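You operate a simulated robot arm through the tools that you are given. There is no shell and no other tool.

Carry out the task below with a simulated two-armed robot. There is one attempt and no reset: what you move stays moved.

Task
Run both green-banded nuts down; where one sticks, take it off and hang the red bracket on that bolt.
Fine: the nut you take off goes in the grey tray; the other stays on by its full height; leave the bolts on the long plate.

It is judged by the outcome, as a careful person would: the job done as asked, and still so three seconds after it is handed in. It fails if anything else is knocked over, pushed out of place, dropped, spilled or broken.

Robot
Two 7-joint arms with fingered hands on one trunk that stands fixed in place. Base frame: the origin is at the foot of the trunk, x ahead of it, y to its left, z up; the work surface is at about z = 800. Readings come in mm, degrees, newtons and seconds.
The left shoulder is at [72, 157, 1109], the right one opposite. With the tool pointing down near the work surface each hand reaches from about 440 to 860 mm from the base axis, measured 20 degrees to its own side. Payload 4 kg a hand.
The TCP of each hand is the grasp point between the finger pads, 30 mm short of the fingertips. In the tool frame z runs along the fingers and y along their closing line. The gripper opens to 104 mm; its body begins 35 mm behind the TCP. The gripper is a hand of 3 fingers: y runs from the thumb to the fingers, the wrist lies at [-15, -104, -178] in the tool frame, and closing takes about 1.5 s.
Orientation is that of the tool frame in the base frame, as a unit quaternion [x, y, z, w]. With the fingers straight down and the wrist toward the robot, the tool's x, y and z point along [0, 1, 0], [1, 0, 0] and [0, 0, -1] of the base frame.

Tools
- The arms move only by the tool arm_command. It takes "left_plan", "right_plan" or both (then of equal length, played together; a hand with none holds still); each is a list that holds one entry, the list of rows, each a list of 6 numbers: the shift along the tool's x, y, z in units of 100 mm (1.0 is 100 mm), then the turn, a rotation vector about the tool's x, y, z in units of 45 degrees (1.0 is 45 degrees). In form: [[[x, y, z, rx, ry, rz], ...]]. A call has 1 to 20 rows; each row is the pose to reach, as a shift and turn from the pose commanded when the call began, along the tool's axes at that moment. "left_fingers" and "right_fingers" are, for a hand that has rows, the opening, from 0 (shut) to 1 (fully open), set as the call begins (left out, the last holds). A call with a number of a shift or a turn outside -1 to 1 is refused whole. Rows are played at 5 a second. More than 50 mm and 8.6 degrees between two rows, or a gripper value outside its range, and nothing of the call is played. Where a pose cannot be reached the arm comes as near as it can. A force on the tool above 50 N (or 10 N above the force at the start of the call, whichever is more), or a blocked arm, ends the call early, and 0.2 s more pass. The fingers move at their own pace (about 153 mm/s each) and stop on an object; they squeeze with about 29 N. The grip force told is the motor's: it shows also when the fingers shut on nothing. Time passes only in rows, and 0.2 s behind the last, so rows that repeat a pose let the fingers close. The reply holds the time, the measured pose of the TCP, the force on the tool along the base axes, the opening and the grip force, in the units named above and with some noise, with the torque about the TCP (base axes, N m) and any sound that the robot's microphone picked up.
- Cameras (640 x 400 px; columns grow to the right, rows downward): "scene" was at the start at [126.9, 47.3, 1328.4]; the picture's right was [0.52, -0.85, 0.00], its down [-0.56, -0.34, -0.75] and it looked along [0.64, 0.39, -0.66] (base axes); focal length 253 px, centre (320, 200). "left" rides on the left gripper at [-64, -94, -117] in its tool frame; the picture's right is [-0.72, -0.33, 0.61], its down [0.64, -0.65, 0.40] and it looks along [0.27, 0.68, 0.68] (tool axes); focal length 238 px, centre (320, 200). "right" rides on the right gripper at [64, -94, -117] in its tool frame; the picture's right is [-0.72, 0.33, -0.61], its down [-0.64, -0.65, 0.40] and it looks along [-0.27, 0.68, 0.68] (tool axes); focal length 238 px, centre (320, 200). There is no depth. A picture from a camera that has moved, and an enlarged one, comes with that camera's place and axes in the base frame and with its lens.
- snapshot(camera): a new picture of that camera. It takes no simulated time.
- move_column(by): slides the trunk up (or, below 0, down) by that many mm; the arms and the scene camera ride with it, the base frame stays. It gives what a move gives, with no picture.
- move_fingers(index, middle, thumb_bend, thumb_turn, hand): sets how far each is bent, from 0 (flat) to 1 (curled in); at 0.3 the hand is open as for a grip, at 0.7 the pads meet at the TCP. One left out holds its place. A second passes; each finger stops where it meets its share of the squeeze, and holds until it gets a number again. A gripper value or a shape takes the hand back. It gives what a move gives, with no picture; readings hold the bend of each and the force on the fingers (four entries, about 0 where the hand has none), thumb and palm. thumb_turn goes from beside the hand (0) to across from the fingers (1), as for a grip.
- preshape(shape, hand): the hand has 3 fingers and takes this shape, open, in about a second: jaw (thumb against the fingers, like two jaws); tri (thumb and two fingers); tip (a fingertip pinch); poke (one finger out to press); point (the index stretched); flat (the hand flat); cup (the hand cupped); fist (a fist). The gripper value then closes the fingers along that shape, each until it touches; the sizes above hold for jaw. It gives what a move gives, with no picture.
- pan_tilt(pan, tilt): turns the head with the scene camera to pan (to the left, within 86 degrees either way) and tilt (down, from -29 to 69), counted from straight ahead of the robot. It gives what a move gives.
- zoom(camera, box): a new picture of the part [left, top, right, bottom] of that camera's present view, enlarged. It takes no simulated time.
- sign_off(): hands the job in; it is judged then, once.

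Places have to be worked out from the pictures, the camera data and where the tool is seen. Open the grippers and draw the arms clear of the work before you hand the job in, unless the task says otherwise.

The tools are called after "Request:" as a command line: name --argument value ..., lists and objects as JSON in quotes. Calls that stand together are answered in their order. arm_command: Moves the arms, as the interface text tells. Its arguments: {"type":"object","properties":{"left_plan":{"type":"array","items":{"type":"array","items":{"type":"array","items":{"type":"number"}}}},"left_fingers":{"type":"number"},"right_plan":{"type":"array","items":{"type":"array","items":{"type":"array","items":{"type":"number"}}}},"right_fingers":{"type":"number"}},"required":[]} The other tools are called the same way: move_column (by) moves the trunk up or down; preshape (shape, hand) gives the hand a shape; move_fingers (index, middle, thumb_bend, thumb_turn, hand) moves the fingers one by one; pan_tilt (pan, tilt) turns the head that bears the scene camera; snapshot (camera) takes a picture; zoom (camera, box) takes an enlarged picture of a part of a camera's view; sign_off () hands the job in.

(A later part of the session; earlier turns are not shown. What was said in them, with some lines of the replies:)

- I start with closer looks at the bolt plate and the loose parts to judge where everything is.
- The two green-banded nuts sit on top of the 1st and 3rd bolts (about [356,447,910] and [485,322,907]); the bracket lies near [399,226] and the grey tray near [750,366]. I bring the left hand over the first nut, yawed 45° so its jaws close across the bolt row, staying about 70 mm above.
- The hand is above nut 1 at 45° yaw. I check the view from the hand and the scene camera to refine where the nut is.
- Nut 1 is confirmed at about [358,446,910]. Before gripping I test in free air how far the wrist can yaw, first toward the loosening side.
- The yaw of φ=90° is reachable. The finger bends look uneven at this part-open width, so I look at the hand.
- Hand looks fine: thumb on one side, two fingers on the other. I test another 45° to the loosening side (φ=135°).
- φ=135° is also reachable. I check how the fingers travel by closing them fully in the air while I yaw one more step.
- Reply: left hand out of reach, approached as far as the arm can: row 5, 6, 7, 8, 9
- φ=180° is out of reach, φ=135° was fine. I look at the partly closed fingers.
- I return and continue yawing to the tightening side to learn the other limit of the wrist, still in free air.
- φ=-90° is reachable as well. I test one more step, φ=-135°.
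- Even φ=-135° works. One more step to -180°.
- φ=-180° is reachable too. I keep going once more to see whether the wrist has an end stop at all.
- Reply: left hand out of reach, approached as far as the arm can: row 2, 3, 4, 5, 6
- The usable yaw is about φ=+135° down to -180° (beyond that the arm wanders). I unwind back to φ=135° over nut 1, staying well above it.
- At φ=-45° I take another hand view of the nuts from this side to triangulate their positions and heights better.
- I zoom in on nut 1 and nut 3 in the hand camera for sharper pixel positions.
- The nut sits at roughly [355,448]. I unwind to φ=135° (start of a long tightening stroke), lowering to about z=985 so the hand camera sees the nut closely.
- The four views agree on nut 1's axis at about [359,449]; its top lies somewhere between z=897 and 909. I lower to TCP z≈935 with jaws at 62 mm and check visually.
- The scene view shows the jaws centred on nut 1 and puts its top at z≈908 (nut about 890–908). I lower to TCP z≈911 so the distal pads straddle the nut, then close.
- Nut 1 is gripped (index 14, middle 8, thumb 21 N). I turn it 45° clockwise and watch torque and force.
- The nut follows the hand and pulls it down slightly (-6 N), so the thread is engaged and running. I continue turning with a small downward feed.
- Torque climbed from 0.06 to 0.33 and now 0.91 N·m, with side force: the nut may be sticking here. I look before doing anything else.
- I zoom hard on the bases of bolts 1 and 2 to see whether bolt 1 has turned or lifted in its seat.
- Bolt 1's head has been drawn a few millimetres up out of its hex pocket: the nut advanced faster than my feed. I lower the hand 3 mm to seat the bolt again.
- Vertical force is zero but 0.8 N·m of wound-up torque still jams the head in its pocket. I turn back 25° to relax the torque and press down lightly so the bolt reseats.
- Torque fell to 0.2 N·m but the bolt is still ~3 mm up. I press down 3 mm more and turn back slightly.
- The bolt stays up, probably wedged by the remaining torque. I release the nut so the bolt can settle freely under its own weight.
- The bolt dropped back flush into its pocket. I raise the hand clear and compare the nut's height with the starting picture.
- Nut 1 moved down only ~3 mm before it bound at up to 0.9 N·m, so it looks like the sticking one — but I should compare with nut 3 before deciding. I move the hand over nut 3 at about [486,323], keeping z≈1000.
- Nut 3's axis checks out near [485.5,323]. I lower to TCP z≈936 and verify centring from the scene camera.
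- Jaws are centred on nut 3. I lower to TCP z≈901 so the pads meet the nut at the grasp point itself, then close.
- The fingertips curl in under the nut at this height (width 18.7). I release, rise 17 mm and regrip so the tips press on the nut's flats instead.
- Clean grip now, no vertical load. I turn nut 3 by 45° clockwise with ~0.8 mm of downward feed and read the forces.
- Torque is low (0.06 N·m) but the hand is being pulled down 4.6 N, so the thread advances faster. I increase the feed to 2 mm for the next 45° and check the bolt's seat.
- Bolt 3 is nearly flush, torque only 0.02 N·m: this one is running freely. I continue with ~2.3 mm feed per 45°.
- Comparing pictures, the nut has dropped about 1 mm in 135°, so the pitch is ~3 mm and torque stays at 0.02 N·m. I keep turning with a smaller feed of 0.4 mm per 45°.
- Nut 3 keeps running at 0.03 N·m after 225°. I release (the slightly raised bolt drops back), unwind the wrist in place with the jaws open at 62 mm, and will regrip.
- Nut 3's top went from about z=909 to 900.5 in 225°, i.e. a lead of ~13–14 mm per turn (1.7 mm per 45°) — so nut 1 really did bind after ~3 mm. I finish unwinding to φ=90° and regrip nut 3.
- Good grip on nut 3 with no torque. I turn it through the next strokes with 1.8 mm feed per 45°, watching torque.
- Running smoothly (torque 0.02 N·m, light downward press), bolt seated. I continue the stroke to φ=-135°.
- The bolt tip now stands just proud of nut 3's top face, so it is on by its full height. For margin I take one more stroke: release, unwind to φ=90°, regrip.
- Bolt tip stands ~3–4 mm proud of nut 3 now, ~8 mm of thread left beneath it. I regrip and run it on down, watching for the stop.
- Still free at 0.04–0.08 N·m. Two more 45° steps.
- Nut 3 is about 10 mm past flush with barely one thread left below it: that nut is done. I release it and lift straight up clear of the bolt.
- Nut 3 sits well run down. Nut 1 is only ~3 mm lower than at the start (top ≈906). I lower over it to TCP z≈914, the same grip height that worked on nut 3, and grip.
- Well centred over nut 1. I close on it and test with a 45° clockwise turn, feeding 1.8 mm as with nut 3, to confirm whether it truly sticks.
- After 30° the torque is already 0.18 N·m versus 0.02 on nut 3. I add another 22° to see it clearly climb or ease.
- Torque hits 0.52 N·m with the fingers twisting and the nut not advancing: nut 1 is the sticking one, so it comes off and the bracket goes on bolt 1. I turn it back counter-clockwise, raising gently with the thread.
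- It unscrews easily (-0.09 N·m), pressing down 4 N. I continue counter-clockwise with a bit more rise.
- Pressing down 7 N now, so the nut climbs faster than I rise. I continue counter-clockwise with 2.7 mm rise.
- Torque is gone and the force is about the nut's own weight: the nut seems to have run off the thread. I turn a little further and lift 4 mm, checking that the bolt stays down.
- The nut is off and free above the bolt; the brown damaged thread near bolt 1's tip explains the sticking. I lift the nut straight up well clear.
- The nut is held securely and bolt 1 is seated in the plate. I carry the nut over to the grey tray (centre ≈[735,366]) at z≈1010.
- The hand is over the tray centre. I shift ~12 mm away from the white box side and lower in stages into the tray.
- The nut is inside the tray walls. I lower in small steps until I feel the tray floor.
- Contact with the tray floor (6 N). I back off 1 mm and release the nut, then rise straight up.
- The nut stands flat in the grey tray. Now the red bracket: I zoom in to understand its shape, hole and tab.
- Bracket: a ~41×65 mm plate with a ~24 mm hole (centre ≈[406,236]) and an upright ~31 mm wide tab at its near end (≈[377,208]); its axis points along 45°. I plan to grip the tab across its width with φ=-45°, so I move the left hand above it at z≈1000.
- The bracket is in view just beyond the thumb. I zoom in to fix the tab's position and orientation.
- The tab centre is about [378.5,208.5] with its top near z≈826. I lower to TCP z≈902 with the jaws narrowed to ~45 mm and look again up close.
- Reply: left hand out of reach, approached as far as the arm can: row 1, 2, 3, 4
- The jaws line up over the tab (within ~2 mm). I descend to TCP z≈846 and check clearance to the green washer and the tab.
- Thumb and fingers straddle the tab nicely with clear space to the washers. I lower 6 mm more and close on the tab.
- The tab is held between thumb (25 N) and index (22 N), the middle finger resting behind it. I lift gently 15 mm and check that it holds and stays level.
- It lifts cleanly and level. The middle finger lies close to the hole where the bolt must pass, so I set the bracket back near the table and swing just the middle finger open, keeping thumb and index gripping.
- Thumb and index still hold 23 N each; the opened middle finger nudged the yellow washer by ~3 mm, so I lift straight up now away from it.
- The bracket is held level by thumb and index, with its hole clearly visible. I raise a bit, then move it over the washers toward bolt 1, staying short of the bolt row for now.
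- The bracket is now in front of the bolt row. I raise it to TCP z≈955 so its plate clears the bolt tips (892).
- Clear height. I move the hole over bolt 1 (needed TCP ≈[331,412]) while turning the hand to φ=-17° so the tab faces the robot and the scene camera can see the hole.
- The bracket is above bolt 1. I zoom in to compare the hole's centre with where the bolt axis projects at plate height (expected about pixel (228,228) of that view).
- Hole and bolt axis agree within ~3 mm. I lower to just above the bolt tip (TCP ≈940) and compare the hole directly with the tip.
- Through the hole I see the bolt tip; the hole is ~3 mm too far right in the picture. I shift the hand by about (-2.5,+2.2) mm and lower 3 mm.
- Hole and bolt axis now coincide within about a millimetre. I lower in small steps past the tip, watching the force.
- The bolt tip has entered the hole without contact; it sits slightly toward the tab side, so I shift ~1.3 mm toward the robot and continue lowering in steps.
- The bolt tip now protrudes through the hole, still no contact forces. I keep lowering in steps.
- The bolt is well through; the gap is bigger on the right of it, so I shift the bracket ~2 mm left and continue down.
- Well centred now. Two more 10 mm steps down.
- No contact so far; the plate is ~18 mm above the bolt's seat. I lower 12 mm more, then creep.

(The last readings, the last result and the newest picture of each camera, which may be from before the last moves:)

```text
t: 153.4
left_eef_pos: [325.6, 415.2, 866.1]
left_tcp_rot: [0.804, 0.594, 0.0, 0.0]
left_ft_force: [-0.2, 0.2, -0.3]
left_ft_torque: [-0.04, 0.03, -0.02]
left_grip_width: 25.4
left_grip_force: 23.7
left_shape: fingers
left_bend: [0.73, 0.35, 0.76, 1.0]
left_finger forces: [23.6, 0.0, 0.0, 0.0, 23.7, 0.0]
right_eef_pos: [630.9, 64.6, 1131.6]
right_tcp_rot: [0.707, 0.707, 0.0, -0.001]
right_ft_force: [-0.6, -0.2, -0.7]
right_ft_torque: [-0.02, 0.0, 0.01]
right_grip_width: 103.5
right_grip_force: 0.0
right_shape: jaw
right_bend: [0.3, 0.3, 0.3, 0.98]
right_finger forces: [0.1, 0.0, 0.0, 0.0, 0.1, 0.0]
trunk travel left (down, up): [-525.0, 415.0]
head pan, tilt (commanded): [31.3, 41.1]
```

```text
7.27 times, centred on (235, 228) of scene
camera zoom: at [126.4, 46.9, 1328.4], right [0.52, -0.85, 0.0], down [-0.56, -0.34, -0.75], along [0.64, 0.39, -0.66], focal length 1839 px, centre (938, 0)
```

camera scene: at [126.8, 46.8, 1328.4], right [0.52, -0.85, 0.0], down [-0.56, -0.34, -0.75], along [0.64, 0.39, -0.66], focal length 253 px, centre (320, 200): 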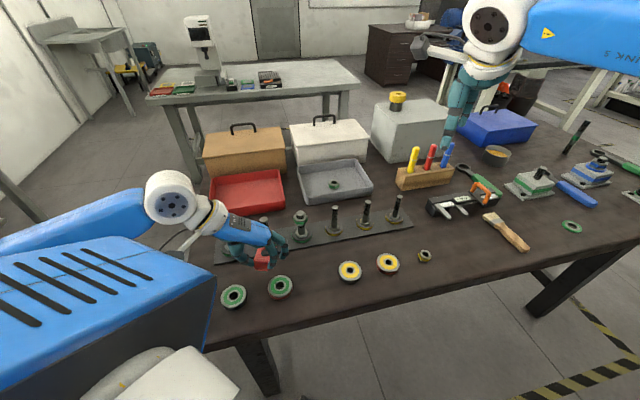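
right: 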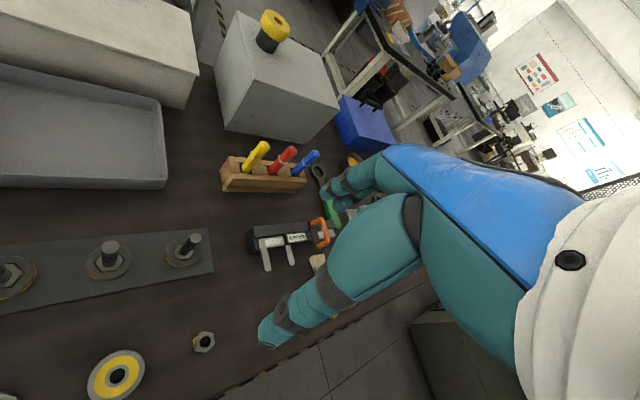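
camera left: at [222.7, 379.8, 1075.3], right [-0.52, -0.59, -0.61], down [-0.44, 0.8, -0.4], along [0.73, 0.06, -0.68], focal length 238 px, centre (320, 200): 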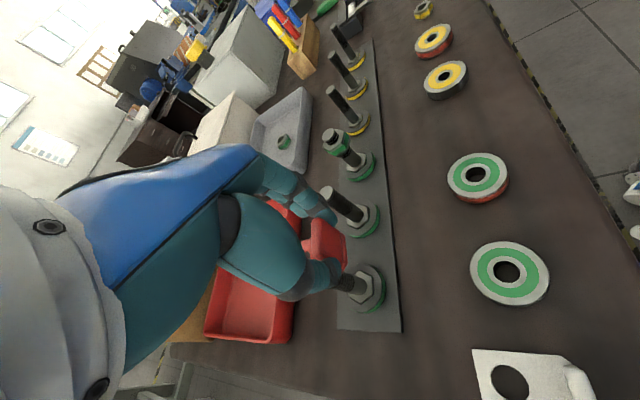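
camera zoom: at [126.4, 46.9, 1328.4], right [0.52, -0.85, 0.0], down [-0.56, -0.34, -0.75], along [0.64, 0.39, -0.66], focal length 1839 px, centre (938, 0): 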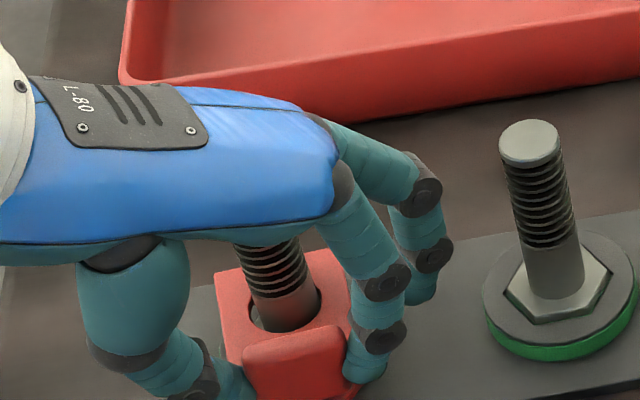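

Still free. I creep down 2 mm at a time to feel either the seat or the palm touching the bolt tip.

Request:
arm_command --left_plan '[[[0, 0, 0.01, 0, 0, 0], [0, 0, 0.02, 0, 0, 0], [0, 0, 0.02, 0, 0, 0]]]'

Request:
arm_command --left_plan '[[[0, 0, 0.01, 0, 0, 0], [0, 0, 0.02, 0, 0, 0], [0, 0, 0.02, 0, 0, 0]]]'

```text
t: 154.2
left_eef_pos: [326.4, 415.7, 864.4]
left_tcp_rot: [0.805, 0.594, 0.0, 0.0]
left_ft_force: [0.5, 0.2, -0.5]
left_ft_torque: [0.03, 0.0, 0.0]
left_grip_width: 25.2
left_grip_force: 23.2
left_shape: fingers
left_bend: [0.73, 0.35, 0.76, 1.0]
left_finger forces: [23.6, 0.0, 0.0, 0.1, 23.5, 0.1]
right_eef_pos: [631.2, 65.6, 1132.0]
right_tcp_rot: [0.707, 0.707, 0.0, 0.0]
right_ft_force: [-0.6, 0.9, -0.2]
right_ft_torque: [0.02, 0.01, -0.02]
right_grip_width: 103.6
right_grip_force: 0.1
right_shape: jaw
right_bend: [0.3, 0.3, 0.3, 0.98]
right_finger forces: [0.0, 0.0, 0.1, 0.0, 0.0, 0.1]
trunk travel left (down, up): [-525.0, 415.0]
head pan, tilt (commanded): [31.3, 41.1]
```

```text
t: 155.0
left_eef_pos: [326.1, 414.9, 863.9]
left_tcp_rot: [0.805, 0.594, 0.0, 0.0]
left_ft_force: [0.9, 1.0, -0.9]
left_ft_torque: [0.03, 0.02, 0.03]
left_grip_width: 25.2
left_grip_force: 24.5
left_shape: fingers
left_bend: [0.73, 0.35, 0.76, 1.0]
left_finger forces: [23.5, 0.1, 0.0, 0.0, 23.7, 0.0]
right_eef_pos: [630.6, 65.4, 1131.0]
right_tcp_rot: [0.707, 0.707, 0.0, 0.001]
right_ft_force: [0.9, -0.6, -0.4]
right_ft_torque: [-0.01, 0.02, -0.01]
right_grip_width: 103.7
right_grip_force: 0.0
right_shape: jaw
right_bend: [0.3, 0.3, 0.3, 0.98]
right_finger forces: [0.0, 0.1, 0.1, 0.0, 0.1, 0.1]
trunk travel left (down, up): [-525.0, 415.0]
head pan, tilt (commanded): [31.3, 41.1]
```

No contact yet at TCP ≈863. Another 2 mm, twice.

Request:
arm_command --left_plan '[[[0, 0, 0.01, 0, 0, 0], [0, 0, 0.02, 0, 0, 0], [0, 0, 0.02, 0, 0, 0]]]'

Request:
arm_command --left_plan '[[[0, 0, 0.01, 0, 0, 0], [0, 0, 0.015, 0, 0, 0], [0, 0, 0.015, 0, 0, 0]]]'

Request:
zoom --camera "scene" --box '[200, 205, 270, 260]'

```text
t: 155.8
left_eef_pos: [326.2, 416.1, 861.1]
left_tcp_rot: [0.804, 0.594, 0.0, 0.0]
left_ft_force: [0.1, 1.0, 0.2]
left_ft_torque: [-0.02, -0.01, 0.02]
left_grip_width: 25.4
left_grip_force: 23.5
left_shape: fingers
left_bend: [0.73, 0.35, 0.76, 1.0]
left_finger forces: [23.6, 0.0, 0.0, 0.1, 23.6, 0.0]
right_eef_pos: [630.9, 65.5, 1131.5]
right_tcp_rot: [0.707, 0.707, 0.0, 0.0]
right_ft_force: [0.8, 0.2, 0.5]
right_ft_torque: [-0.01, 0.02, 0.0]
right_grip_width: 103.6
right_grip_force: 0.1
right_shape: jaw
right_bend: [0.3, 0.3, 0.3, 0.98]
right_finger forces: [0.1, 0.1, 0.1, 0.1, 0.0, 0.0]
trunk travel left (down, up): [-525.0, 415.0]
head pan, tilt (commanded): [31.3, 41.1]
```

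```text
t: 156.6
left_eef_pos: [326.7, 416.8, 859.3]
left_tcp_rot: [0.804, 0.595, 0.001, 0.0]
left_ft_force: [0.0, -0.6, 0.5]
left_ft_torque: [0.01, 0.01, -0.04]
left_grip_width: 25.1
left_grip_force: 23.5
left_shape: fingers
left_bend: [0.73, 0.35, 0.76, 1.0]
left_finger forces: [23.7, 0.0, 0.0, 0.1, 23.6, 0.0]
right_eef_pos: [631.1, 63.9, 1131.1]
right_tcp_rot: [0.707, 0.707, 0.0, 0.0]
right_ft_force: [-1.0, 0.0, -0.2]
right_ft_torque: [-0.01, -0.02, 0.02]
right_grip_width: 103.5
right_grip_force: 0.0
right_shape: jaw
right_bend: [0.3, 0.3, 0.3, 0.98]
right_finger forces: [0.0, 0.0, 0.0, 0.0, 0.0, 0.0]
trunk travel left (down, up): [-525.0, 415.0]
head pan, tilt (commanded): [31.3, 41.1]
```

```text
7.27 times, centred on (235, 232) of scene
camera zoom: at [126.4, 46.8, 1328.5], right [0.52, -0.85, 0.0], down [-0.56, -0.34, -0.75], along [0.64, 0.39, -0.66], focal length 1839 px, centre (938, -36)
```

zoom: 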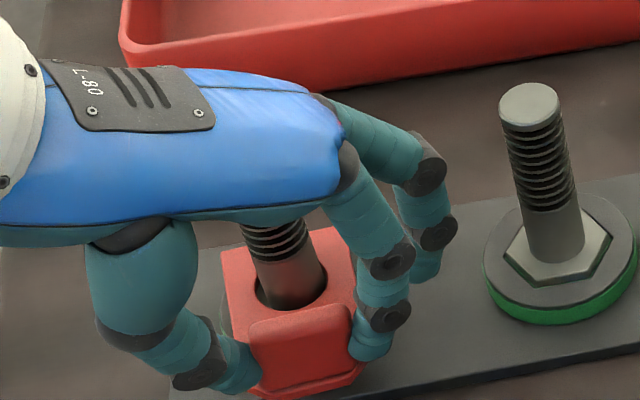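

Very close to the seat. One more 1.5 mm.

Request:
arm_command --left_plan '[[[0, 0, 0.01, 0, 0, 0], [0, 0, 0.015, 0, 0, 0], [0, 0, 0.015, 0, 0, 0]]]'

Request:
zoom --camera "left" --box '[250, 150, 430, 340]'

```text
t: 157.4
left_eef_pos: [325.8, 415.9, 858.0]
left_tcp_rot: [0.804, 0.595, 0.0, -0.001]
left_ft_force: [-1.3, -1.0, 1.0]
left_ft_torque: [0.02, -0.01, -0.02]
left_grip_width: 25.2
left_grip_force: 23.8
left_shape: fingers
left_bend: [0.73, 0.35, 0.76, 1.0]
left_finger forces: [23.6, 0.0, 0.0, 0.1, 23.7, 0.0]
right_eef_pos: [632.0, 64.8, 1131.6]
right_tcp_rot: [0.707, 0.708, 0.0, 0.0]
right_ft_force: [-0.8, -0.6, -0.3]
right_ft_torque: [-0.01, 0.01, 0.0]
right_grip_width: 103.4
right_grip_force: 0.2
right_shape: jaw
right_bend: [0.3, 0.3, 0.3, 0.98]
right_finger forces: [0.0, 0.1, 0.0, 0.0, 0.0, 0.1]
trunk travel left (down, up): [-525.0, 415.0]
head pan, tilt (commanded): [31.3, 41.1]
```

```text
2.11 times, centred on (340, 245) of left
camera zoom: at [217.3, 381.9, 975.3], right [-0.52, -0.59, -0.61], down [-0.44, 0.8, -0.4], along [0.73, 0.06, -0.68], focal length 502 px, centre (278, 105)
```

zoom: 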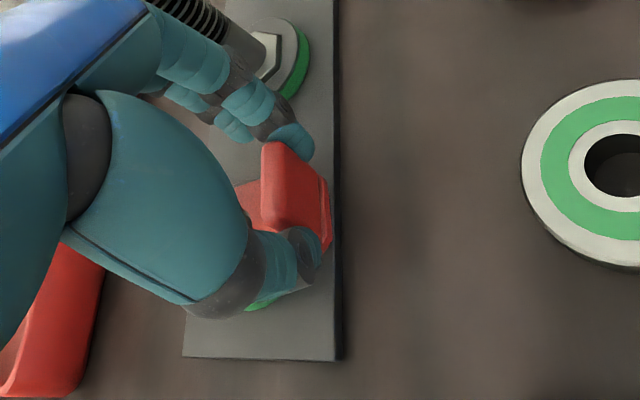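

Light contact (about 1 N). I release the bracket here and look before moving away.

Request:
arm_command --left_plan '[[[0, 0, 0, 0, 0, 0], [0, 0, 0, 0, 0, 0], [0, 0, 0, 0, 0, 0], [0, 0, 0, 0, 0, 0], [0, 0, 0, 0, 0, 0]]]' --left_fingers 0.7

Request:
zoom --camera "scene" --box '[200, 205, 270, 260]'

Request:
zoom --camera "left" --box '[250, 150, 430, 340]'

```text
t: 158.6
left_eef_pos: [326.0, 414.9, 857.9]
left_tcp_rot: [0.805, 0.594, 0.0, 0.0]
left_ft_force: [-0.6, -0.5, 0.0]
left_ft_torque: [-0.02, -0.01, 0.02]
left_grip_width: 72.3
left_grip_force: 0.0
left_shape: jaw
left_bend: [0.27, 0.37, 0.58, 0.99]
left_finger forces: [0.0, 0.0, 0.1, 0.0, 0.0, 0.0]
right_eef_pos: [630.2, 63.9, 1131.3]
right_tcp_rot: [0.707, 0.707, 0.001, 0.0]
right_ft_force: [0.1, 0.7, 0.2]
right_ft_torque: [0.01, 0.01, 0.01]
right_grip_width: 103.6
right_grip_force: 0.0
right_shape: jaw
right_bend: [0.3, 0.3, 0.3, 0.98]
right_finger forces: [0.0, 0.0, 0.0, 0.1, 0.0, 0.1]
trunk travel left (down, up): [-525.0, 415.0]
head pan, tilt (commanded): [31.3, 41.1]
```

```text
7.27 times, centred on (235, 232) of scene
camera zoom: at [126.4, 46.8, 1328.5], right [0.52, -0.85, 0.0], down [-0.56, -0.34, -0.75], along [0.64, 0.39, -0.66], focal length 1839 px, centre (938, -36)
```

zoom: 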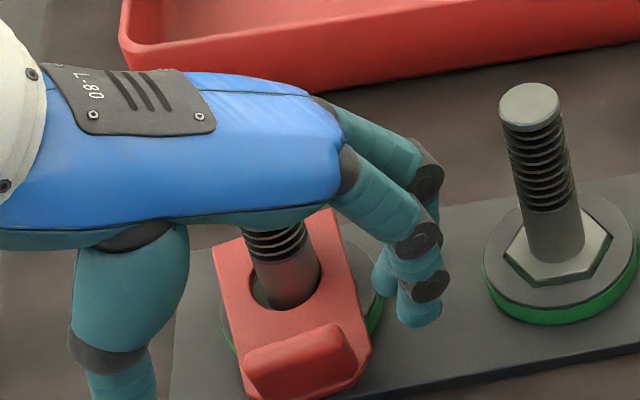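

```text
2.11 times, centred on (340, 245) of left
camera zoom: at [217.4, 382.0, 975.2], right [-0.52, -0.59, -0.61], down [-0.44, 0.8, -0.4], along [0.73, 0.06, -0.68], focal length 502 px, centre (278, 105)
```

zoom: 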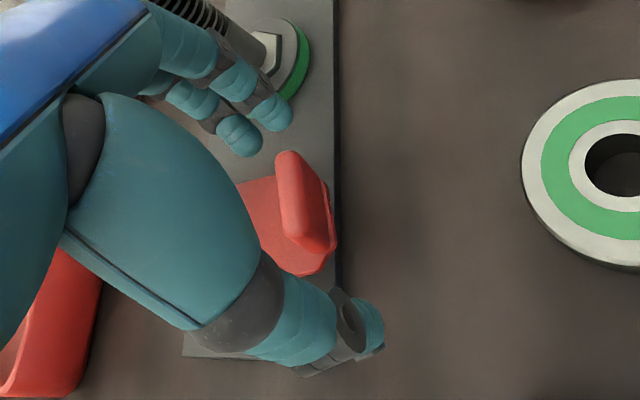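

The bracket is released and stays on bolt 1, its tab end dipping a little. I raise the hand straight up and inspect.

Request:
arm_command --left_plan '[[[0, 0, -0.1, 0, 0, 0], [0, 0, -0.25, 0, 0, 0], [0, 0, -0.4, 0, 0, 0], [0, 0, -0.6, 0, 0, 0], [0, 0, -0.8, 0, 0, 0], [0, 0, -1.0, 0, 0, 0]]]'

Request:
zoom --camera "scene" --box '[200, 205, 270, 260]'

Request:
snapshot --camera "left"

```text
t: 160.0
left_eef_pos: [326.2, 417.4, 959.6]
left_tcp_rot: [0.805, 0.594, 0.0, 0.0]
left_ft_force: [-0.3, 0.4, -0.5]
left_ft_torque: [-0.02, 0.01, -0.02]
left_grip_width: 72.6
left_grip_force: 0.0
left_shape: jaw
left_bend: [0.27, 0.37, 0.58, 0.99]
left_finger forces: [0.0, 0.0, 0.1, 0.0, 0.0, 0.1]
right_eef_pos: [630.4, 64.8, 1132.6]
right_tcp_rot: [0.707, 0.707, 0.0, 0.0]
right_ft_force: [-0.1, 0.5, 0.0]
right_ft_torque: [-0.03, -0.02, -0.01]
right_grip_width: 103.7
right_grip_force: 0.1
right_shape: jaw
right_bend: [0.3, 0.3, 0.3, 0.98]
right_finger forces: [0.0, 0.0, 0.0, 0.0, 0.0, 0.0]
trunk travel left (down, up): [-525.0, 415.0]
head pan, tilt (commanded): [31.3, 41.1]
```

```text
7.27 times, centred on (235, 232) of scene
camera zoom: at [126.6, 46.9, 1328.4], right [0.52, -0.85, 0.0], down [-0.56, -0.34, -0.75], along [0.64, 0.39, -0.66], focal length 1839 px, centre (938, -36)
```

zoom: 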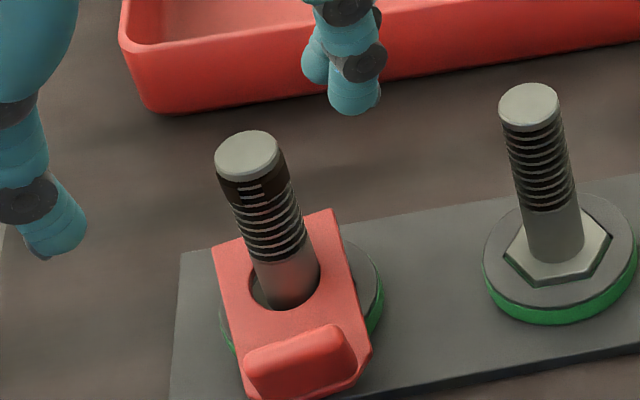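

```text
taken
camera left: at [218.0, 383.6, 1076.1], right [-0.52, -0.59, -0.61], down [-0.44, 0.8, -0.4], along [0.73, 0.06, -0.68], focal length 238 px, centre (320, 200)
```

left: 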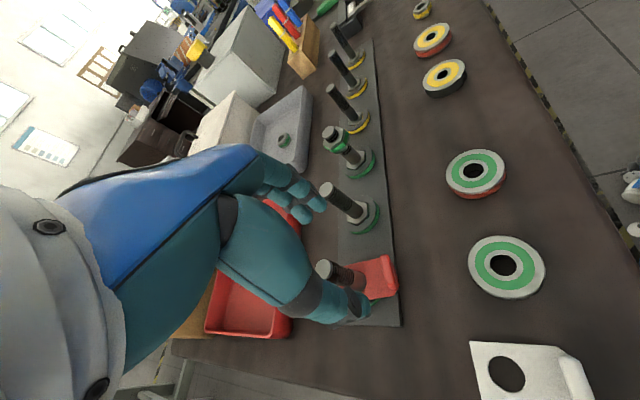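

The bracket hangs at the foot of bolt 1, around the shank, and the bolt is still seated. I withdraw the left hand upward to near its starting pose and open it.

Request:
arm_command --left_plan '[[[0, 0, -0.2, 0, 0, 0], [0, 0, -0.4, 0, 0, 0], [0, 0, -0.6, 0, 0, 0], [0, 0, -0.8, 0, 0, 0], [0, 0, -1.0, 0, 0, 0]]]'

Request:
arm_command --left_plan '[[[0.1, 0.03, -0.08, 0, 0, -0.07], [0.25, 0.08, -0.18, 0, 0, -0.15], [0.4, 0.12, -0.28, 0, 0, -0.22], [0.6, 0.18, -0.4, 0, 0, -0.3], [0.86, 0.26, -0.53, 0, 0, -0.378], [0.86, 0.26, -0.53, 0, 0, -0.378]]]' --left_fingers 1.0

Request:
snapshot --camera "scene"

Request:
zoom --camera "scene" --box '[200, 190, 320, 265]'

Request:
snapshot --camera "left"

```text
t: 161.2
left_eef_pos: [326.5, 414.8, 1057.8]
left_tcp_rot: [0.804, 0.594, -0.001, 0.0]
left_ft_force: [-0.7, 0.1, -0.2]
left_ft_torque: [-0.04, 0.01, 0.01]
left_grip_width: 72.4
left_grip_force: 0.1
left_shape: jaw
left_bend: [0.27, 0.37, 0.58, 0.99]
left_finger forces: [0.0, 0.0, 0.1, 0.1, 0.0, 0.0]
right_eef_pos: [630.7, 64.5, 1131.9]
right_tcp_rot: [0.707, 0.707, 0.0, 0.0]
right_ft_force: [0.4, 1.1, 0.0]
right_ft_torque: [0.02, 0.02, 0.01]
right_grip_width: 103.6
right_grip_force: 0.0
right_shape: jaw
right_bend: [0.3, 0.3, 0.3, 0.98]
right_finger forces: [0.1, 0.0, 0.1, 0.0, 0.0, 0.0]
trunk travel left (down, up): [-525.0, 415.0]
head pan, tilt (commanded): [31.3, 41.1]
```

```text
t: 162.6
left_eef_pos: [376.1, 490.5, 1110.8]
left_tcp_rot: [0.708, 0.706, 0.001, 0.001]
left_ft_force: [-1.3, 0.2, -0.1]
left_ft_torque: [-0.04, -0.01, 0.01]
left_grip_width: 103.8
left_grip_force: 0.2
left_shape: jaw
left_bend: [0.3, 0.3, 0.3, 0.98]
left_finger forces: [0.0, 0.1, 0.0, 0.0, 0.0, 0.1]
right_eef_pos: [630.5, 65.4, 1132.1]
right_tcp_rot: [0.707, 0.707, 0.0, 0.0]
right_ft_force: [-0.2, 0.0, -0.4]
right_ft_torque: [-0.02, 0.0, 0.01]
right_grip_width: 103.7
right_grip_force: 0.1
right_shape: jaw
right_bend: [0.3, 0.3, 0.3, 0.98]
right_finger forces: [0.0, 0.0, 0.1, 0.1, 0.0, 0.1]
trunk travel left (down, up): [-525.0, 415.0]
head pan, tilt (commanded): [31.3, 41.1]
```

```text
taken
camera scene: at [126.4, 47.4, 1328.4], right [0.52, -0.85, 0.0], down [-0.56, -0.34, -0.75], along [0.64, 0.39, -0.66], focal length 253 px, centre (320, 200)
```

scene: 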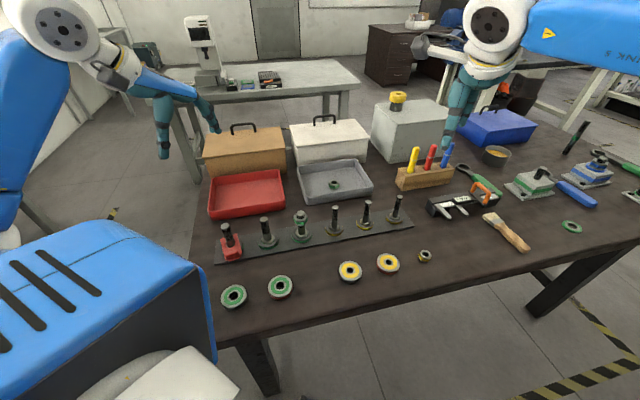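

```text
5.33 times, centred on (260, 228) of scene
camera zoom: at [126.4, 47.4, 1328.4], right [0.52, -0.85, 0.0], down [-0.56, -0.34, -0.75], along [0.64, 0.39, -0.66], focal length 1348 px, centre (640, 53)
```

zoom: 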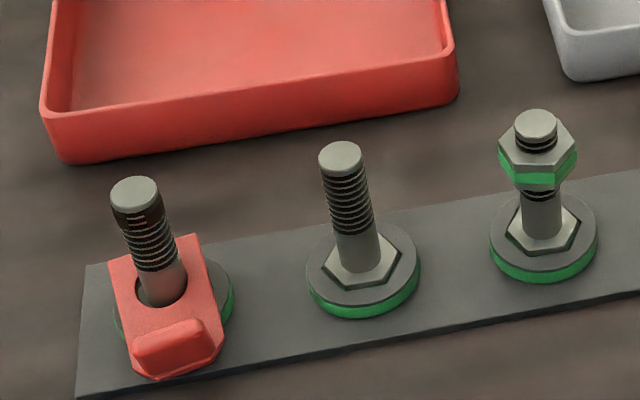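

```text
taken
camera left: at [281.2, 425.6, 1227.7], right [-0.33, -0.72, -0.61], down [-0.65, 0.64, -0.4], along [0.68, 0.27, -0.68], focal length 238 px, centre (320, 200)
```

left: 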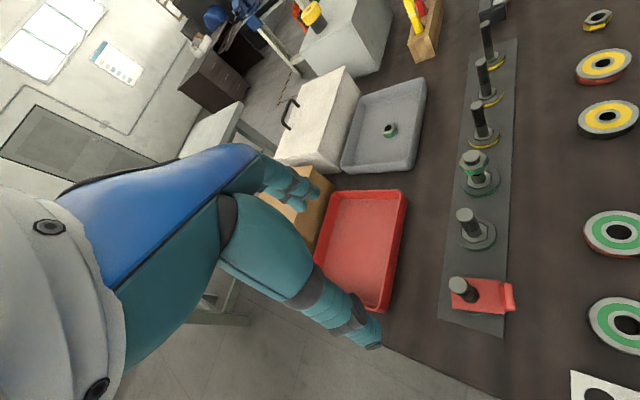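

The bracket hangs on bolt 1. Nut 3 is run down with the bolt standing well proud of it, the sticking nut lies in the grey tray, and the plate and all the bolts are unmoved. The only other thing that moved is one yellow washer, by about 3 mm. Both hands are open and clear, so I hand the job in.

Request:
sign_off

```text
The job is handed in.
```

I've handed the job in. One nut is run down; the other stuck, so I took it off and hung the red bracket on its bolt. I have no judging result yet.

- **Nut that ran:** the nut on the third bolt from the left turned freely. About 10 mm of bolt now shows above it, so it is on by more than its full height. I stopped with about one thread left below it and did not tighten it against the end of the thread.
- **Nut that stuck:** the nut on the leftmost bolt bound after about 3 mm, on both tries. The thread near that bolt's tip looks damaged. I unscrewed the nut and set it flat in the grey tray.
- **Red bracket:** it hangs at the foot of the leftmost bolt. It sits slightly tilted, with its tab end dipping toward the plate.
- **Bolts and plate:** while I was turning the nuts, the leftmost bolt lifted about 3 mm and the third bolt 1–2 mm. Both dropped back when released, and all bolts are still on the plate, which has not moved.
- **Other parts:** I nudged one yellow washer about 3 mm while gripping the bracket. Everything else in view looks unmoved.

Both hands are open and clear of the work.
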